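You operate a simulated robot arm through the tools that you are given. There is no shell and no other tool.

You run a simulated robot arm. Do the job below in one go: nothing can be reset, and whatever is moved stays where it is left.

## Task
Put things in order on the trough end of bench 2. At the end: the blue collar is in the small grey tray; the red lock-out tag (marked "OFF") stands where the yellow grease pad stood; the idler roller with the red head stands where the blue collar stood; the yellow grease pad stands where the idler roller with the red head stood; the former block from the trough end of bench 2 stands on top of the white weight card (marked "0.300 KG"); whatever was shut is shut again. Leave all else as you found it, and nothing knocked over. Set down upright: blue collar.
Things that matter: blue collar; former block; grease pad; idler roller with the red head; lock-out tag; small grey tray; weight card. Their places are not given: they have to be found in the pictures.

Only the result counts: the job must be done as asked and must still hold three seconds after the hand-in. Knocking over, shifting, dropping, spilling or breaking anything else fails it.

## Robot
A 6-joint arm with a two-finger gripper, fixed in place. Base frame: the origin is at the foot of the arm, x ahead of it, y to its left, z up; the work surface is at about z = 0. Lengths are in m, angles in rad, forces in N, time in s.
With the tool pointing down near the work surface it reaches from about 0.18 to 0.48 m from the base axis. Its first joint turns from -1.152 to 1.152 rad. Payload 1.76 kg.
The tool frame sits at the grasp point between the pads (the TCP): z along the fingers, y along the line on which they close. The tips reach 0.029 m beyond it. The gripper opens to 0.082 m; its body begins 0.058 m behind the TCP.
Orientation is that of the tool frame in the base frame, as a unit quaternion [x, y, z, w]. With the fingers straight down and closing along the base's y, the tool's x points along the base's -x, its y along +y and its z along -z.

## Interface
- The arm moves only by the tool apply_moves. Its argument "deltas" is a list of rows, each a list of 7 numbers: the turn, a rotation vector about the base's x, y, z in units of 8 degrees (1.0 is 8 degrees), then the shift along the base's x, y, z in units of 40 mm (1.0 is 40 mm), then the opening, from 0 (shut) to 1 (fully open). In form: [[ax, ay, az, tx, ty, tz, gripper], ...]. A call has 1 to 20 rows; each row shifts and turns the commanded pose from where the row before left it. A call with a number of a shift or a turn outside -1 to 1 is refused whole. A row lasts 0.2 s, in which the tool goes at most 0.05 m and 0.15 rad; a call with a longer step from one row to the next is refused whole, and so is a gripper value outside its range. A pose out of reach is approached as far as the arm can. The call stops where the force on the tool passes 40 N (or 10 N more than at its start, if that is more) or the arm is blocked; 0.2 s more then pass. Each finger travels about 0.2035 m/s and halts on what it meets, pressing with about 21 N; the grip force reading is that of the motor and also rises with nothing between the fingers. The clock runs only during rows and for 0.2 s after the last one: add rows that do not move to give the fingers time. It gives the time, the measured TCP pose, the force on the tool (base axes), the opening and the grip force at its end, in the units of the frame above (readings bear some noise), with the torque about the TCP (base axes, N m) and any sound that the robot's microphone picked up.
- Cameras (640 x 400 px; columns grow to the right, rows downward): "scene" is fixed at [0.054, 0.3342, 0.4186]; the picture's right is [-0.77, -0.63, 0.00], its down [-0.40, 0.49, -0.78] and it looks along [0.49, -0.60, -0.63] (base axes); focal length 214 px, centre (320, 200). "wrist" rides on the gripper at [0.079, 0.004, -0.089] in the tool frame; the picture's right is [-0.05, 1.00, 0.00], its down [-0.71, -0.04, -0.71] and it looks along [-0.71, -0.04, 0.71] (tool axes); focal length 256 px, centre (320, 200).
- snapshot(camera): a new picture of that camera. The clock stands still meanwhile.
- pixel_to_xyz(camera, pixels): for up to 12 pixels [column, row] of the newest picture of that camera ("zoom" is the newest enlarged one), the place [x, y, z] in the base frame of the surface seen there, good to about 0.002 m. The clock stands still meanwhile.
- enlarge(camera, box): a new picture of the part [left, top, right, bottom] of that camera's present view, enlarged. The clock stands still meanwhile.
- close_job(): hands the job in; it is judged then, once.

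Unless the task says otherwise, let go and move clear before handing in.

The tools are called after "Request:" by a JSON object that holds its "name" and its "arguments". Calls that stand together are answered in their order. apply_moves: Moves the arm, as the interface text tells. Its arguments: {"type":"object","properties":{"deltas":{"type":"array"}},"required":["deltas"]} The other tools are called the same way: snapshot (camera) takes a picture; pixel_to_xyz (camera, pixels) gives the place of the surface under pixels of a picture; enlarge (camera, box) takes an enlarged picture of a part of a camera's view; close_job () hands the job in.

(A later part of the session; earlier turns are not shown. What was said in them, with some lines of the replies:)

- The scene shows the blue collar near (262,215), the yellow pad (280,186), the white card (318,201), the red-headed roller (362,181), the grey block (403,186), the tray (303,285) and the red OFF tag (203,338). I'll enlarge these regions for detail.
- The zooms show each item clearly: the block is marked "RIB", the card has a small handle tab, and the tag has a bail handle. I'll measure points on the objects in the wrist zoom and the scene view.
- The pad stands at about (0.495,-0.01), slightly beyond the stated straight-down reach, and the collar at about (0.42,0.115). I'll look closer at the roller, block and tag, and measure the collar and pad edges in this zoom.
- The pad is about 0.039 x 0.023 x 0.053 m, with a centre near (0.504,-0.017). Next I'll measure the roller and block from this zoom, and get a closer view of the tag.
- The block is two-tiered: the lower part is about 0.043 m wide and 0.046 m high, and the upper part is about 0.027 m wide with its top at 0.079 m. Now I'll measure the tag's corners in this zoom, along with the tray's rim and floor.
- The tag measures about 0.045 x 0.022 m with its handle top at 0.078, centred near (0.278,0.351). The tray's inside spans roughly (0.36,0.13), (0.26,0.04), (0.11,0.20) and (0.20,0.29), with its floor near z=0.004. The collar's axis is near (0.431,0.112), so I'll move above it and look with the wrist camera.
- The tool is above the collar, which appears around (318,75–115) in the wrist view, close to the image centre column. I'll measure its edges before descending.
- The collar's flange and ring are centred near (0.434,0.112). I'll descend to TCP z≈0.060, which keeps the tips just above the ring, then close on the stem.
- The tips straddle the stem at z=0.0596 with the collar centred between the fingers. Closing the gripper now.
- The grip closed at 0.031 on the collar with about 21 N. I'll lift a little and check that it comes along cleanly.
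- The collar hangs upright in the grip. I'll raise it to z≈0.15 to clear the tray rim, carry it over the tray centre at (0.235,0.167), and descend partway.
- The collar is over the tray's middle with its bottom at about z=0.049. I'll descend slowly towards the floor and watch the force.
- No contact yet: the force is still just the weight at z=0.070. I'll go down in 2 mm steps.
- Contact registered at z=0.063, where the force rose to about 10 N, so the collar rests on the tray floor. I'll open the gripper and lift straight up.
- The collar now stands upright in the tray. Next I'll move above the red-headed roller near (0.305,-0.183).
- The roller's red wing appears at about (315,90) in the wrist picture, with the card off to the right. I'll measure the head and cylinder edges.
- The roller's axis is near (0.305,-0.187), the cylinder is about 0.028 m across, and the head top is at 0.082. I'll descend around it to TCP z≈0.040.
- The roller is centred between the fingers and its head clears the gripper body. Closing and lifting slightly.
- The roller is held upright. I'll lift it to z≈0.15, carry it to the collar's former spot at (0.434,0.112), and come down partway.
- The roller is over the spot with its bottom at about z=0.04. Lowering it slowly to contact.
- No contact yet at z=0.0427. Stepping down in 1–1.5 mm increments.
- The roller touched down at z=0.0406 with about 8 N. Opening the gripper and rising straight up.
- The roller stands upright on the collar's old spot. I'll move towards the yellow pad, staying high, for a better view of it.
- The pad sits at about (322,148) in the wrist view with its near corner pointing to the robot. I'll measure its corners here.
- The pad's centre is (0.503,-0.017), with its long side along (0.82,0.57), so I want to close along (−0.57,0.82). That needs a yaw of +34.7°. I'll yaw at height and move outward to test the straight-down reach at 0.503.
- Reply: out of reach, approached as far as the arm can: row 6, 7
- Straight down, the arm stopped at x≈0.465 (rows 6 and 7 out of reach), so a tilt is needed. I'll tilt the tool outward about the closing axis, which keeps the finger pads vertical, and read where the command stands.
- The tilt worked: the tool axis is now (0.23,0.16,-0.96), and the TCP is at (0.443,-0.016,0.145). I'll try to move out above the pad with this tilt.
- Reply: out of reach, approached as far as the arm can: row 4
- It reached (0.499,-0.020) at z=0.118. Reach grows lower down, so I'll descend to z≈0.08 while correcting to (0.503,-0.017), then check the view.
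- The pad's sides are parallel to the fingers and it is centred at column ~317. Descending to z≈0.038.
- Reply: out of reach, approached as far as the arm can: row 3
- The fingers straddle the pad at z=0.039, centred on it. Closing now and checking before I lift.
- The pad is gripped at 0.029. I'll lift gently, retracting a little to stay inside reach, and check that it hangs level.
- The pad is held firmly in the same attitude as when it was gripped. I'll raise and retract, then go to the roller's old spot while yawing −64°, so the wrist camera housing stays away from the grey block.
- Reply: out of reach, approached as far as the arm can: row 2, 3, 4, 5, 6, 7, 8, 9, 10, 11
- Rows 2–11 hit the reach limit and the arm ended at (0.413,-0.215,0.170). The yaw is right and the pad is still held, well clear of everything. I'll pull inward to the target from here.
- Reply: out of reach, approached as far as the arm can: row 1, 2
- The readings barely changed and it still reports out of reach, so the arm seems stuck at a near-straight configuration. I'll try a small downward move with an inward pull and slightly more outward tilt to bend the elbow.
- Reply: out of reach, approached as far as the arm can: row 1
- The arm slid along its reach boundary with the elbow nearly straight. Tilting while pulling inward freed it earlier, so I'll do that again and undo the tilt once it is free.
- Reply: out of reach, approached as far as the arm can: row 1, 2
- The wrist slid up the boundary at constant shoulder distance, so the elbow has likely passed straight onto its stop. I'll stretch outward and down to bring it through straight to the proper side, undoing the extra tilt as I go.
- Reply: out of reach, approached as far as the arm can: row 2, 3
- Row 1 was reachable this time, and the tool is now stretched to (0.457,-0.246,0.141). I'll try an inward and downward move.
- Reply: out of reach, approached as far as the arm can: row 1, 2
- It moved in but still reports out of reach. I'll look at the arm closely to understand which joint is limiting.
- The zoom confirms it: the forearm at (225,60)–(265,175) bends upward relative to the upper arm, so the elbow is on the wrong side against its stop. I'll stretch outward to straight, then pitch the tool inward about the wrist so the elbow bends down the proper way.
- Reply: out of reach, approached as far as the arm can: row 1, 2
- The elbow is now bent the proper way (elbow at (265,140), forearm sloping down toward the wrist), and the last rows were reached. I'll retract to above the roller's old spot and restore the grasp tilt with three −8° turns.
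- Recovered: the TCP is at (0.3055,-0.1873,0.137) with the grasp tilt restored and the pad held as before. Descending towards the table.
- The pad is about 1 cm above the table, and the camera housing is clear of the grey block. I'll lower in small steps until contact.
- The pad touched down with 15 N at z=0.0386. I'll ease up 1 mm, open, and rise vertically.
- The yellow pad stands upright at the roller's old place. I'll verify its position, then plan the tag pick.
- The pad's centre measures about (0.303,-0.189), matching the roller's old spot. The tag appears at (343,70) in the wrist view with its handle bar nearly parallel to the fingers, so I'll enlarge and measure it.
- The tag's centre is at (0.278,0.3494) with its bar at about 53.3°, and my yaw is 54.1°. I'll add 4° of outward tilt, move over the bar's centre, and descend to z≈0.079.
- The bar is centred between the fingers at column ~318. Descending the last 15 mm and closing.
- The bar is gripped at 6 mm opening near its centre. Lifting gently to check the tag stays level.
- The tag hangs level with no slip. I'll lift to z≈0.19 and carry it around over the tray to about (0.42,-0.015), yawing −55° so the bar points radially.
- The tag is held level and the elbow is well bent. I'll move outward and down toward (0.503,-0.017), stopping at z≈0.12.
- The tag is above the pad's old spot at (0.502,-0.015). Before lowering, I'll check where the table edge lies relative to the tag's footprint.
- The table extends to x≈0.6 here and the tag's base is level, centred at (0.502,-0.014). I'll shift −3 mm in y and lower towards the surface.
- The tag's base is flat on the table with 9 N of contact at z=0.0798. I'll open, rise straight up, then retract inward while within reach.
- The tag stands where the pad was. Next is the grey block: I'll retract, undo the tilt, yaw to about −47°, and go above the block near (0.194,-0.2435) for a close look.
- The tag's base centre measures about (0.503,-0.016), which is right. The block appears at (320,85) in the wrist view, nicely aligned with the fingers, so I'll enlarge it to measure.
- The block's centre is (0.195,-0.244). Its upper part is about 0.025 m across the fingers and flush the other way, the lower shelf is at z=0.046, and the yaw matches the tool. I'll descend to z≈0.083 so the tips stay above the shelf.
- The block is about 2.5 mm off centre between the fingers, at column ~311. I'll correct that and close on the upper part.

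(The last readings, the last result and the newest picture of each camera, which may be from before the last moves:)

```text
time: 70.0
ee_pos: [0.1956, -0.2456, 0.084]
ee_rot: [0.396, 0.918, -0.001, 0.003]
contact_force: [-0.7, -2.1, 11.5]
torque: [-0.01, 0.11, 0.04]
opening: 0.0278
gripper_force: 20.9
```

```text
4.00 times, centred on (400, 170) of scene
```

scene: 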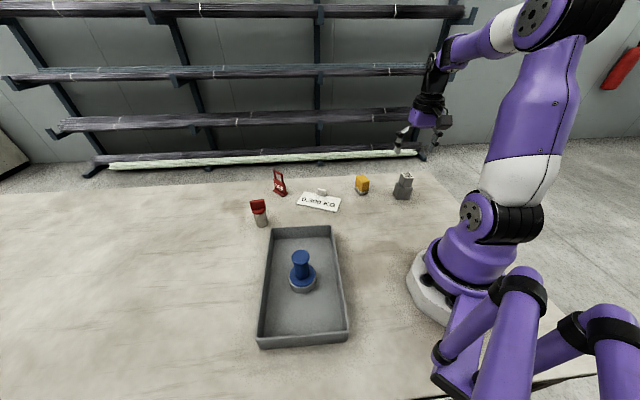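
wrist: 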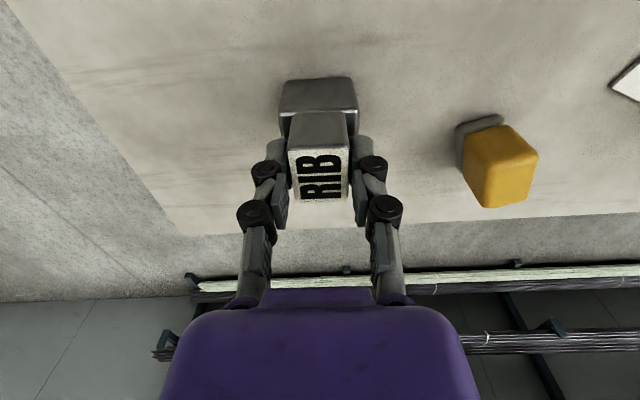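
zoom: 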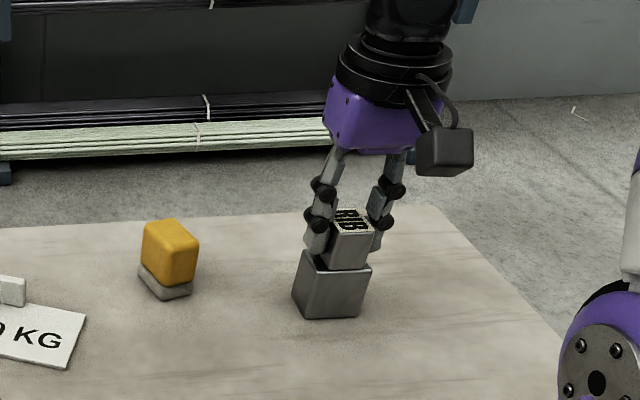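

The upper part is gripped at 0.028, with the tips above the shelf. Lifting gently.

Request:
{"name": "apply_moves", "arguments": {"deltas": [[0, 0, 0, 0, 0, 0.15, 0], [0, 0, 0, 0, 0, 0.3, 0], [0, 0, 0, 0, 0, 0.4, 0], [0, 0, 0, 0, 0, 0, 0], [0, 0, 0, 0, 0, 0, 0]]}}

Request:
{"name": "snapshot", "arguments": {"camera": "wrist"}}

Request:
{"name": "enlarge", "arguments": {"camera": "scene", "box": [340, 120, 460, 220]}}

```text
time: 71.2
ee_pos: [0.1953, -0.2432, 0.1172]
ee_rot: [0.396, 0.918, 0.0, 0.0]
contact_force: [0.1, -0.2, -2.8]
torque: [0.0, 0.0, 0.03]
opening: 0.0279
gripper_force: 21.5
```

```text
taken
```

wrist: 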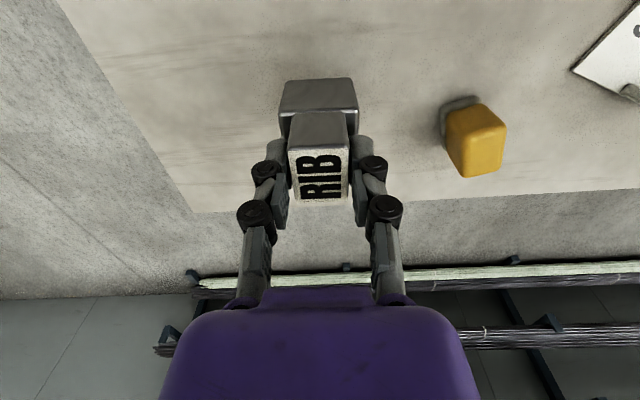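

```text
4.00 times, centred on (400, 170) of scene
```

zoom: 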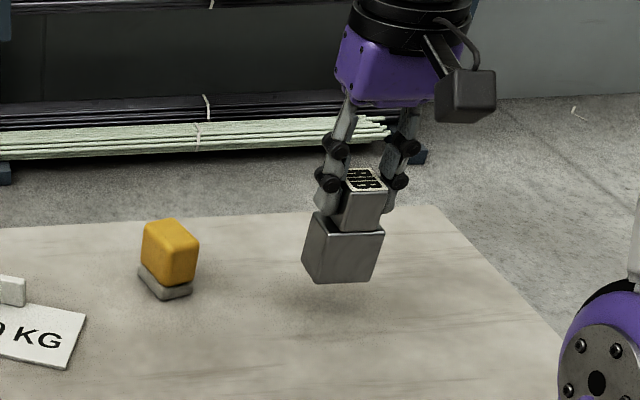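

The whole block lifted as one piece and hangs level. I'll raise it to z≈0.17 and carry it over the card's clear area at (0.376,-0.055), turning −21.8° to line up with the card.

Request:
{"name": "apply_moves", "arguments": {"deltas": [[0, 0, 0, 0, 0, 0.66, 0], [0, 0, 0, 0, 0, 0.66, 0], [0, 0, -0.341, 0.4, 0.42, 0, 0], [0, 0, -0.341, 0.57, 0.594, 0, 0], [0, 0, -0.341, 0.57, 0.594, 0, 0], [0, 0, -0.341, 0.57, 0.594, 0, 0], [0, 0, -0.341, 0.57, 0.594, 0, 0], [0, 0, -0.341, 0.57, 0.594, 0, 0], [0, 0, -0.341, 0.57, 0.594, 0, 0], [0, 0, -0.341, 0.57, 0.594, 0, 0], [0, 0, 0, 0.13, 0.12, 0, 0], [0, 0, 0, 0, 0, -0.6, 0], [0, 0, 0, 0, 0, 0, 0]]}}

Request:
{"name": "snapshot", "arguments": {"camera": "wrist"}}

Request:
{"name": "enlarge", "arguments": {"camera": "scene", "box": [240, 110, 400, 230]}}

```text
time: 74.0
ee_pos: [0.3762, -0.0565, 0.1457]
ee_rot: [0.563, 0.827, 0.0, 0.0]
contact_force: [0.2, -0.1, -2.2]
torque: [0.04, -0.03, 0.02]
opening: 0.0275
gripper_force: 21.3
```

```text
taken
```

wrist: 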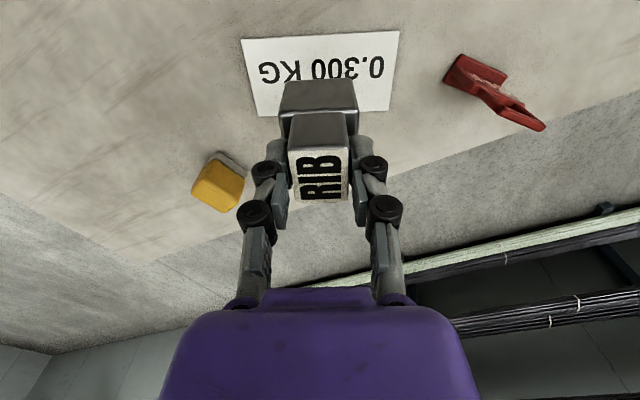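

```text
3.33 times, centred on (320, 170) of scene
```

zoom: 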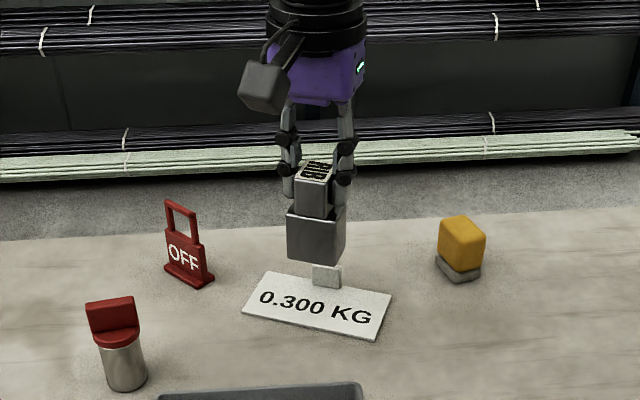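

The block is aligned with the card, and the tab is hidden behind it in this view. I'll measure the card and block corners to check the offset before lowering.

Request:
{"name": "pixel_to_xyz", "arguments": {"camera": "wrist", "pixels": [[243, 42], [397, 34], [387, 108], [260, 112], [285, 84], [352, 82], [280, 118], [357, 113], [318, 35], [280, 139], [290, 150], [347, 148]]}}

Request:
{"name": "pixel_to_xyz", "arguments": {"camera": "zoom", "pixels": [[290, 212], [335, 220], [346, 210], [288, 255], [330, 261], [344, 250], [313, 268], [341, 270], [339, 288], [315, 284], [268, 274], [390, 294]]}}

```text
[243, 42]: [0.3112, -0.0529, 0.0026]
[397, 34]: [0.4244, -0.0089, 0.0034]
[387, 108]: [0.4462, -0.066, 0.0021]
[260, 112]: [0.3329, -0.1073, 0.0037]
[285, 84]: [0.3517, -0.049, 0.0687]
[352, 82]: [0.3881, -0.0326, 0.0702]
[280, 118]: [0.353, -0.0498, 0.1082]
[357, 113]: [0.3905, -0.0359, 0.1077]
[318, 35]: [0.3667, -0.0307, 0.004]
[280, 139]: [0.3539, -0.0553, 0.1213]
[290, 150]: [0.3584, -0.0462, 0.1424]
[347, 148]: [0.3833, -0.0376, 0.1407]
```

```text
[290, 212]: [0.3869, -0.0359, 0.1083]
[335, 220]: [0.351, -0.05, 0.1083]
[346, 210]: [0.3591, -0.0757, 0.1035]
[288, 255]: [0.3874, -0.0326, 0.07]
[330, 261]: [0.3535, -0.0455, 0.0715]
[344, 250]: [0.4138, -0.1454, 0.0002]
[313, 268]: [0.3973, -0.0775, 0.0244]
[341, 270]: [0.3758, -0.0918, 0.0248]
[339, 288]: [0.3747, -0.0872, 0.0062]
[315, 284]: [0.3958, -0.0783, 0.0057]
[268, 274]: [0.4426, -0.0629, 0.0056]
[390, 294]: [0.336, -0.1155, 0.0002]
```

The block's centre is at about (0.376,-0.055), i.e. 4–5 mm to the far side of the card's centre and well clear of the tab. Lowering towards the card.

Request:
{"name": "apply_moves", "arguments": {"deltas": [[0, 0, 0, 0, 0.01, -0.6, 0], [0, 0, 0, 0, 0, -0.4, 0], [0, 0, 0, 0, 0, -0.2, 0], [0, 0, 0, 0, 0, 0, 0]]}}

Request:
{"name": "enlarge", "arguments": {"camera": "scene", "box": [260, 140, 380, 230]}}

Request:
{"name": "snapshot", "arguments": {"camera": "wrist"}}

```text
time: 75.0
ee_pos: [0.3764, -0.0579, 0.0968]
ee_rot: [0.563, 0.827, -0.001, 0.001]
contact_force: [0.6, -0.4, -3.7]
torque: [-0.02, 0.0, 0.0]
opening: 0.0274
gripper_force: 21.0
```

```text
4.44 times, centred on (320, 185) of scene
```

zoom: 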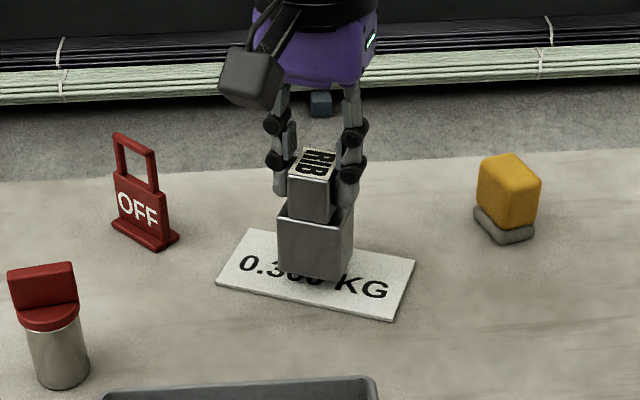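

```text
taken
```

wrist: 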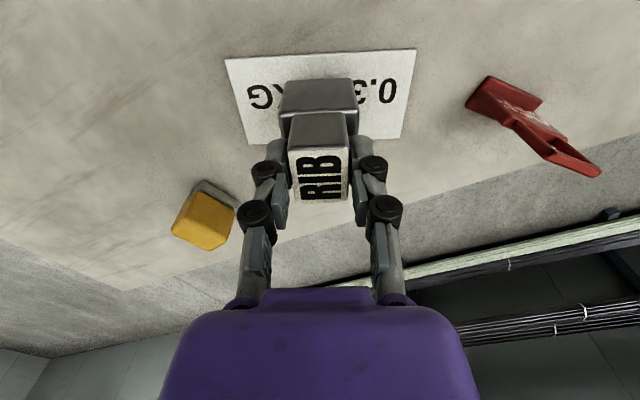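

The block is about 1 cm above the card, clear of the tab. Lowering in small steps until contact.

Request:
{"name": "apply_moves", "arguments": {"deltas": [[0, 0, 0, 0, 0.03, -0.1, 0], [0, 0, 0, 0, 0, -0.07, 0], [0, 0, 0, 0, 0, 0, 0]]}}

```text
time: 75.8
ee_pos: [0.3762, -0.055, 0.0888]
ee_rot: [0.563, 0.826, 0.0, 0.0]
contact_force: [-0.1, -0.2, -2.9]
torque: [0.02, 0.02, 0.03]
opening: 0.0277
gripper_force: 20.7
```

Request:
{"name": "apply_moves", "arguments": {"deltas": [[0, 0, 0, 0, 0, -0.035, 0], [0, 0, 0, 0, 0, -0.03, 0], [0, 0, 0, 0, 0, 0, 0]]}}

```text
time: 76.6
ee_pos: [0.3769, -0.0552, 0.0868]
ee_rot: [0.563, 0.827, 0.0, 0.001]
contact_force: [-0.6, 0.1, -3.2]
torque: [0.01, 0.01, 0.01]
opening: 0.0278
gripper_force: 20.8
```

Still no contact at 0.0868. Going down another 1–2 mm.

Request:
{"name": "apply_moves", "arguments": {"deltas": [[0, 0, 0, 0, 0, -0.03, 0], [0, 0, 0, 0, 0, -0.02, 0], [0, 0, 0, 0, 0, 0, 0]]}}

```text
time: 77.4
ee_pos: [0.3772, -0.0551, 0.086]
ee_rot: [0.563, 0.827, 0.001, 0.002]
contact_force: [-1.3, -0.3, 13.8]
torque: [0.0, 0.06, -0.01]
opening: 0.0276
gripper_force: 21.1
```

The block contacts the card at z=0.086 with about 14 N. I'll ease up under 1 mm, open, and rise.

Request:
{"name": "apply_moves", "arguments": {"deltas": [[0, 0, 0, 0, 0, 0.02, 0.3], [0, 0, 0, 0, 0, 0, 0.45], [0, 0, 0, 0, 0, 0, 0.65], [0, 0, 0, 0, 0, 0, 0.7], [0, 0, 0, 0, 0, 0.3, 0.7], [0, 0, 0, 0, 0, 0.6, 0.7], [0, 0, 0, 0, 0, 0.9, 0.7], [0, 0, 0, 0, 0, 0.6, 0.7], [0, 0, 0, 0, 0, 0, 0.7]]}}

Request:
{"name": "snapshot", "arguments": {"camera": "wrist"}}

Request:
{"name": "enlarge", "arguments": {"camera": "scene", "box": [240, 140, 380, 235]}}

```text
time: 79.4
ee_pos: [0.3747, -0.0546, 0.1838]
ee_rot: [0.562, 0.827, -0.001, 0.001]
contact_force: [-0.1, -0.8, 0.1]
torque: [0.02, -0.01, 0.0]
opening: 0.0575
gripper_force: 0.0
```

```text
taken
```

wrist: 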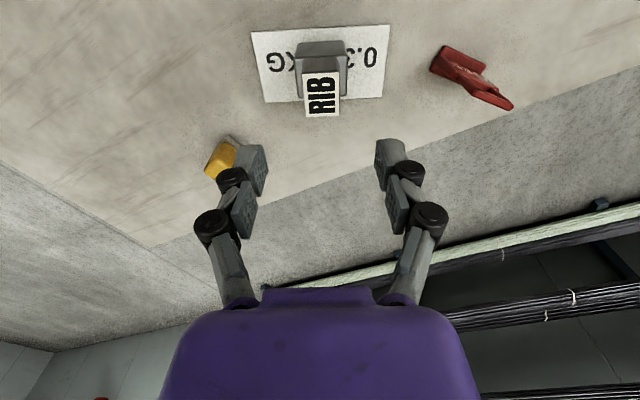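

```text
4.21 times, centred on (310, 188) of scene
```

zoom: 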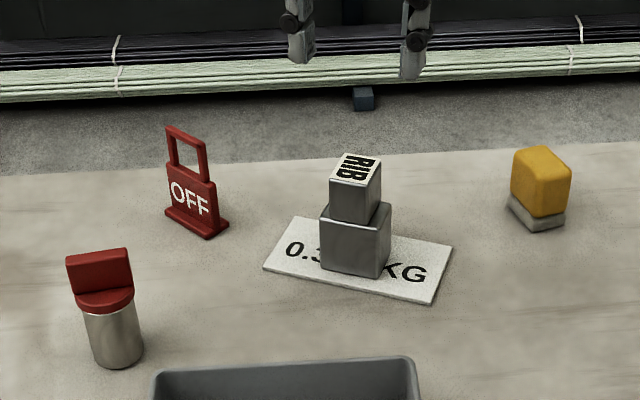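

The block stands on the card, level and clear of the tab. I'll move the arm back and up, then measure everything in a clear view.

Request:
{"name": "apply_moves", "arguments": {"deltas": [[0, 0, 0, -0.2, 0, 0.7, 0.7], [0, 0, 0, -0.5, 0, 0.7, 0.7], [0, 0, 0.8, -0.6, 0, 0.6, 0.7], [0, 0, 0.8, -0.5, 0, 0.5, 0.7], [0, 0, 0.8, 0, 0, 0, 0.7], [0, 0, 0.8, 0, 0, 0, 0.7], [0, 0, 0.8, 0, 0, 0, 0.7], [0, 0, 0.8, 0, 0, 0, 0.7], [0, 0, 0.8, 0, 0, 0, 0.7], [0, 0, 0, 0, 0, 0, 0.7]]}}

Request:
{"name": "snapshot", "arguments": {"camera": "wrist"}}

Request:
{"name": "snapshot", "arguments": {"camera": "scene"}}

Request:
{"name": "enlarge", "arguments": {"camera": "scene", "box": [235, 160, 435, 285]}}

```text
time: 81.6
ee_pos: [0.3032, -0.0551, 0.2825]
ee_rot: [0.205, 0.979, 0.0, 0.0]
contact_force: [0.8, 0.2, 0.4]
torque: [-0.01, 0.0, -0.03]
opening: 0.0573
gripper_force: 0.0
```

```text
taken
```

wrist: 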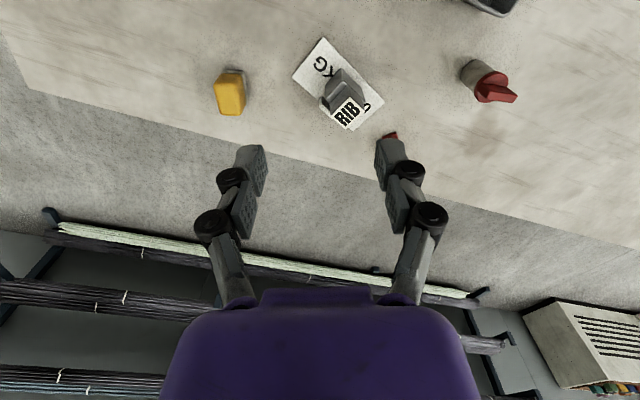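

```text
taken
```

scene: 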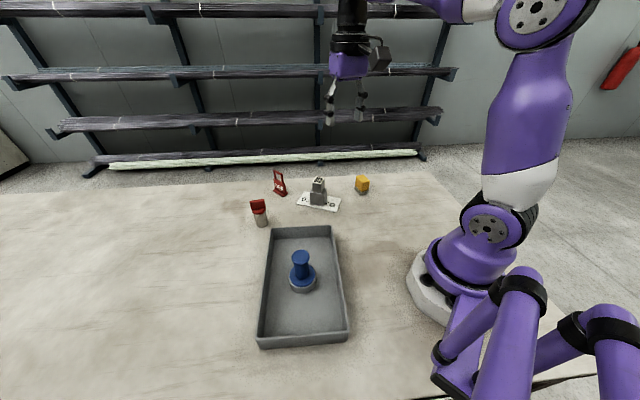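

```text
3.20 times, centred on (335, 222) of scene
```

zoom: 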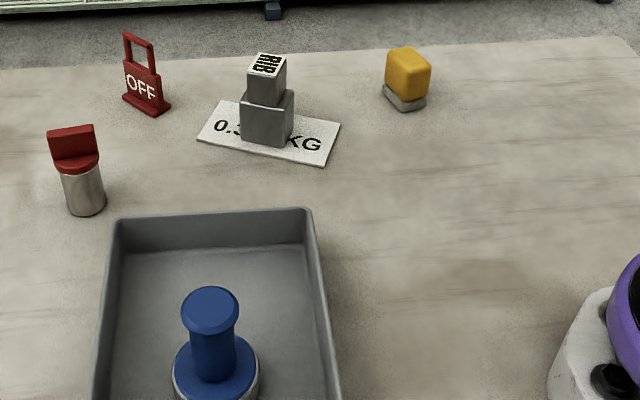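

The clear view shows everything standing, and the card and tray outlines match the first picture. I'll check the roller, block and collar positions numerically.

Request:
{"name": "pixel_to_xyz", "arguments": {"camera": "zoom", "pixels": [[68, 205], [104, 203], [88, 213], [84, 190], [75, 140], [210, 310], [215, 395], [242, 138], [280, 146], [292, 135], [405, 105], [268, 64]]}}

Request:
{"name": "pixel_to_xyz", "arguments": {"camera": "wrist", "pixels": [[480, 60], [463, 75], [495, 95], [490, 87], [476, 62], [467, 70], [485, 65], [325, 40], [294, 75], [384, 102], [350, 130], [348, 112]]}}

```text
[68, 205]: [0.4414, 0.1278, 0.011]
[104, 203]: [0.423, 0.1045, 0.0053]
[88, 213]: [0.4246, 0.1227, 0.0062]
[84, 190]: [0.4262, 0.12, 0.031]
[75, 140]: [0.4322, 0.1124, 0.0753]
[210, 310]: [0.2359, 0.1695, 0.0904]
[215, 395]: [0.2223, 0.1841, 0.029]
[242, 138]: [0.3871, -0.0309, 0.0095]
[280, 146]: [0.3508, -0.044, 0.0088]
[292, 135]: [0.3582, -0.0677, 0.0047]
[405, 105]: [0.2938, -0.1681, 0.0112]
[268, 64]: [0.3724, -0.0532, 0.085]
```

```text
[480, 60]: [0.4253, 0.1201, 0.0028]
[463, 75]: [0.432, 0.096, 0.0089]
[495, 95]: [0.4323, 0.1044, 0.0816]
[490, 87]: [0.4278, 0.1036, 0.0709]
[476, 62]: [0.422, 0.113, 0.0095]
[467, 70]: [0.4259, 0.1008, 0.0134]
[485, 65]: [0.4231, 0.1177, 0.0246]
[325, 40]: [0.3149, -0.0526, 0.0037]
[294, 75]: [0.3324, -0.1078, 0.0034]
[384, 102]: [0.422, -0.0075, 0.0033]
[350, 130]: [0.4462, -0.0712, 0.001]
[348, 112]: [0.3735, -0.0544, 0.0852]
```

The roller's footprint centres on about (0.435,0.112), the collar stands upright in the tray at (0.236,0.168), the block is on the card at (0.375,-0.054) with the card unmoved, and the pad and tag are at their targets. Nothing here was opened, so nothing needs shutting. The arm is clear, so I'm handing in.

Request:
{"name": "close_job", "arguments": {}}

```text
The job is handed in.
```

The job is handed in. In the last pictures everything was standing, and the card and tray had not moved. The judging result has not come back.

| Item | Where it is now | Measured centre (x, y in m) |
|---|---|---|
| Blue collar | Upright in the small grey tray | (0.236, 0.168) |
| Idler roller with the red head | Where the collar stood | (0.435, 0.112) |
| Yellow grease pad | Where the roller stood | (0.303, -0.189) |
| Red lock-out tag | Where the pad stood | (0.503, -0.016) |
| Former block | On top of the weight card, clear of its tab | (0.375, -0.054) |

- **Turned in place:** the pad and the tag stand on their spots but face a different way than before. The pad is turned about 64° and the tag about 55°. The block was also turned about 22° to line up with the card.
- **Arm jam:** while carrying the pad, the arm's elbow ran onto its stop at the edge of its reach. I worked it free in open air without touching anything, and the grip on the pad held.
- **Nothing to shut:** I saw nothing that was shut at the start and opened nothing.
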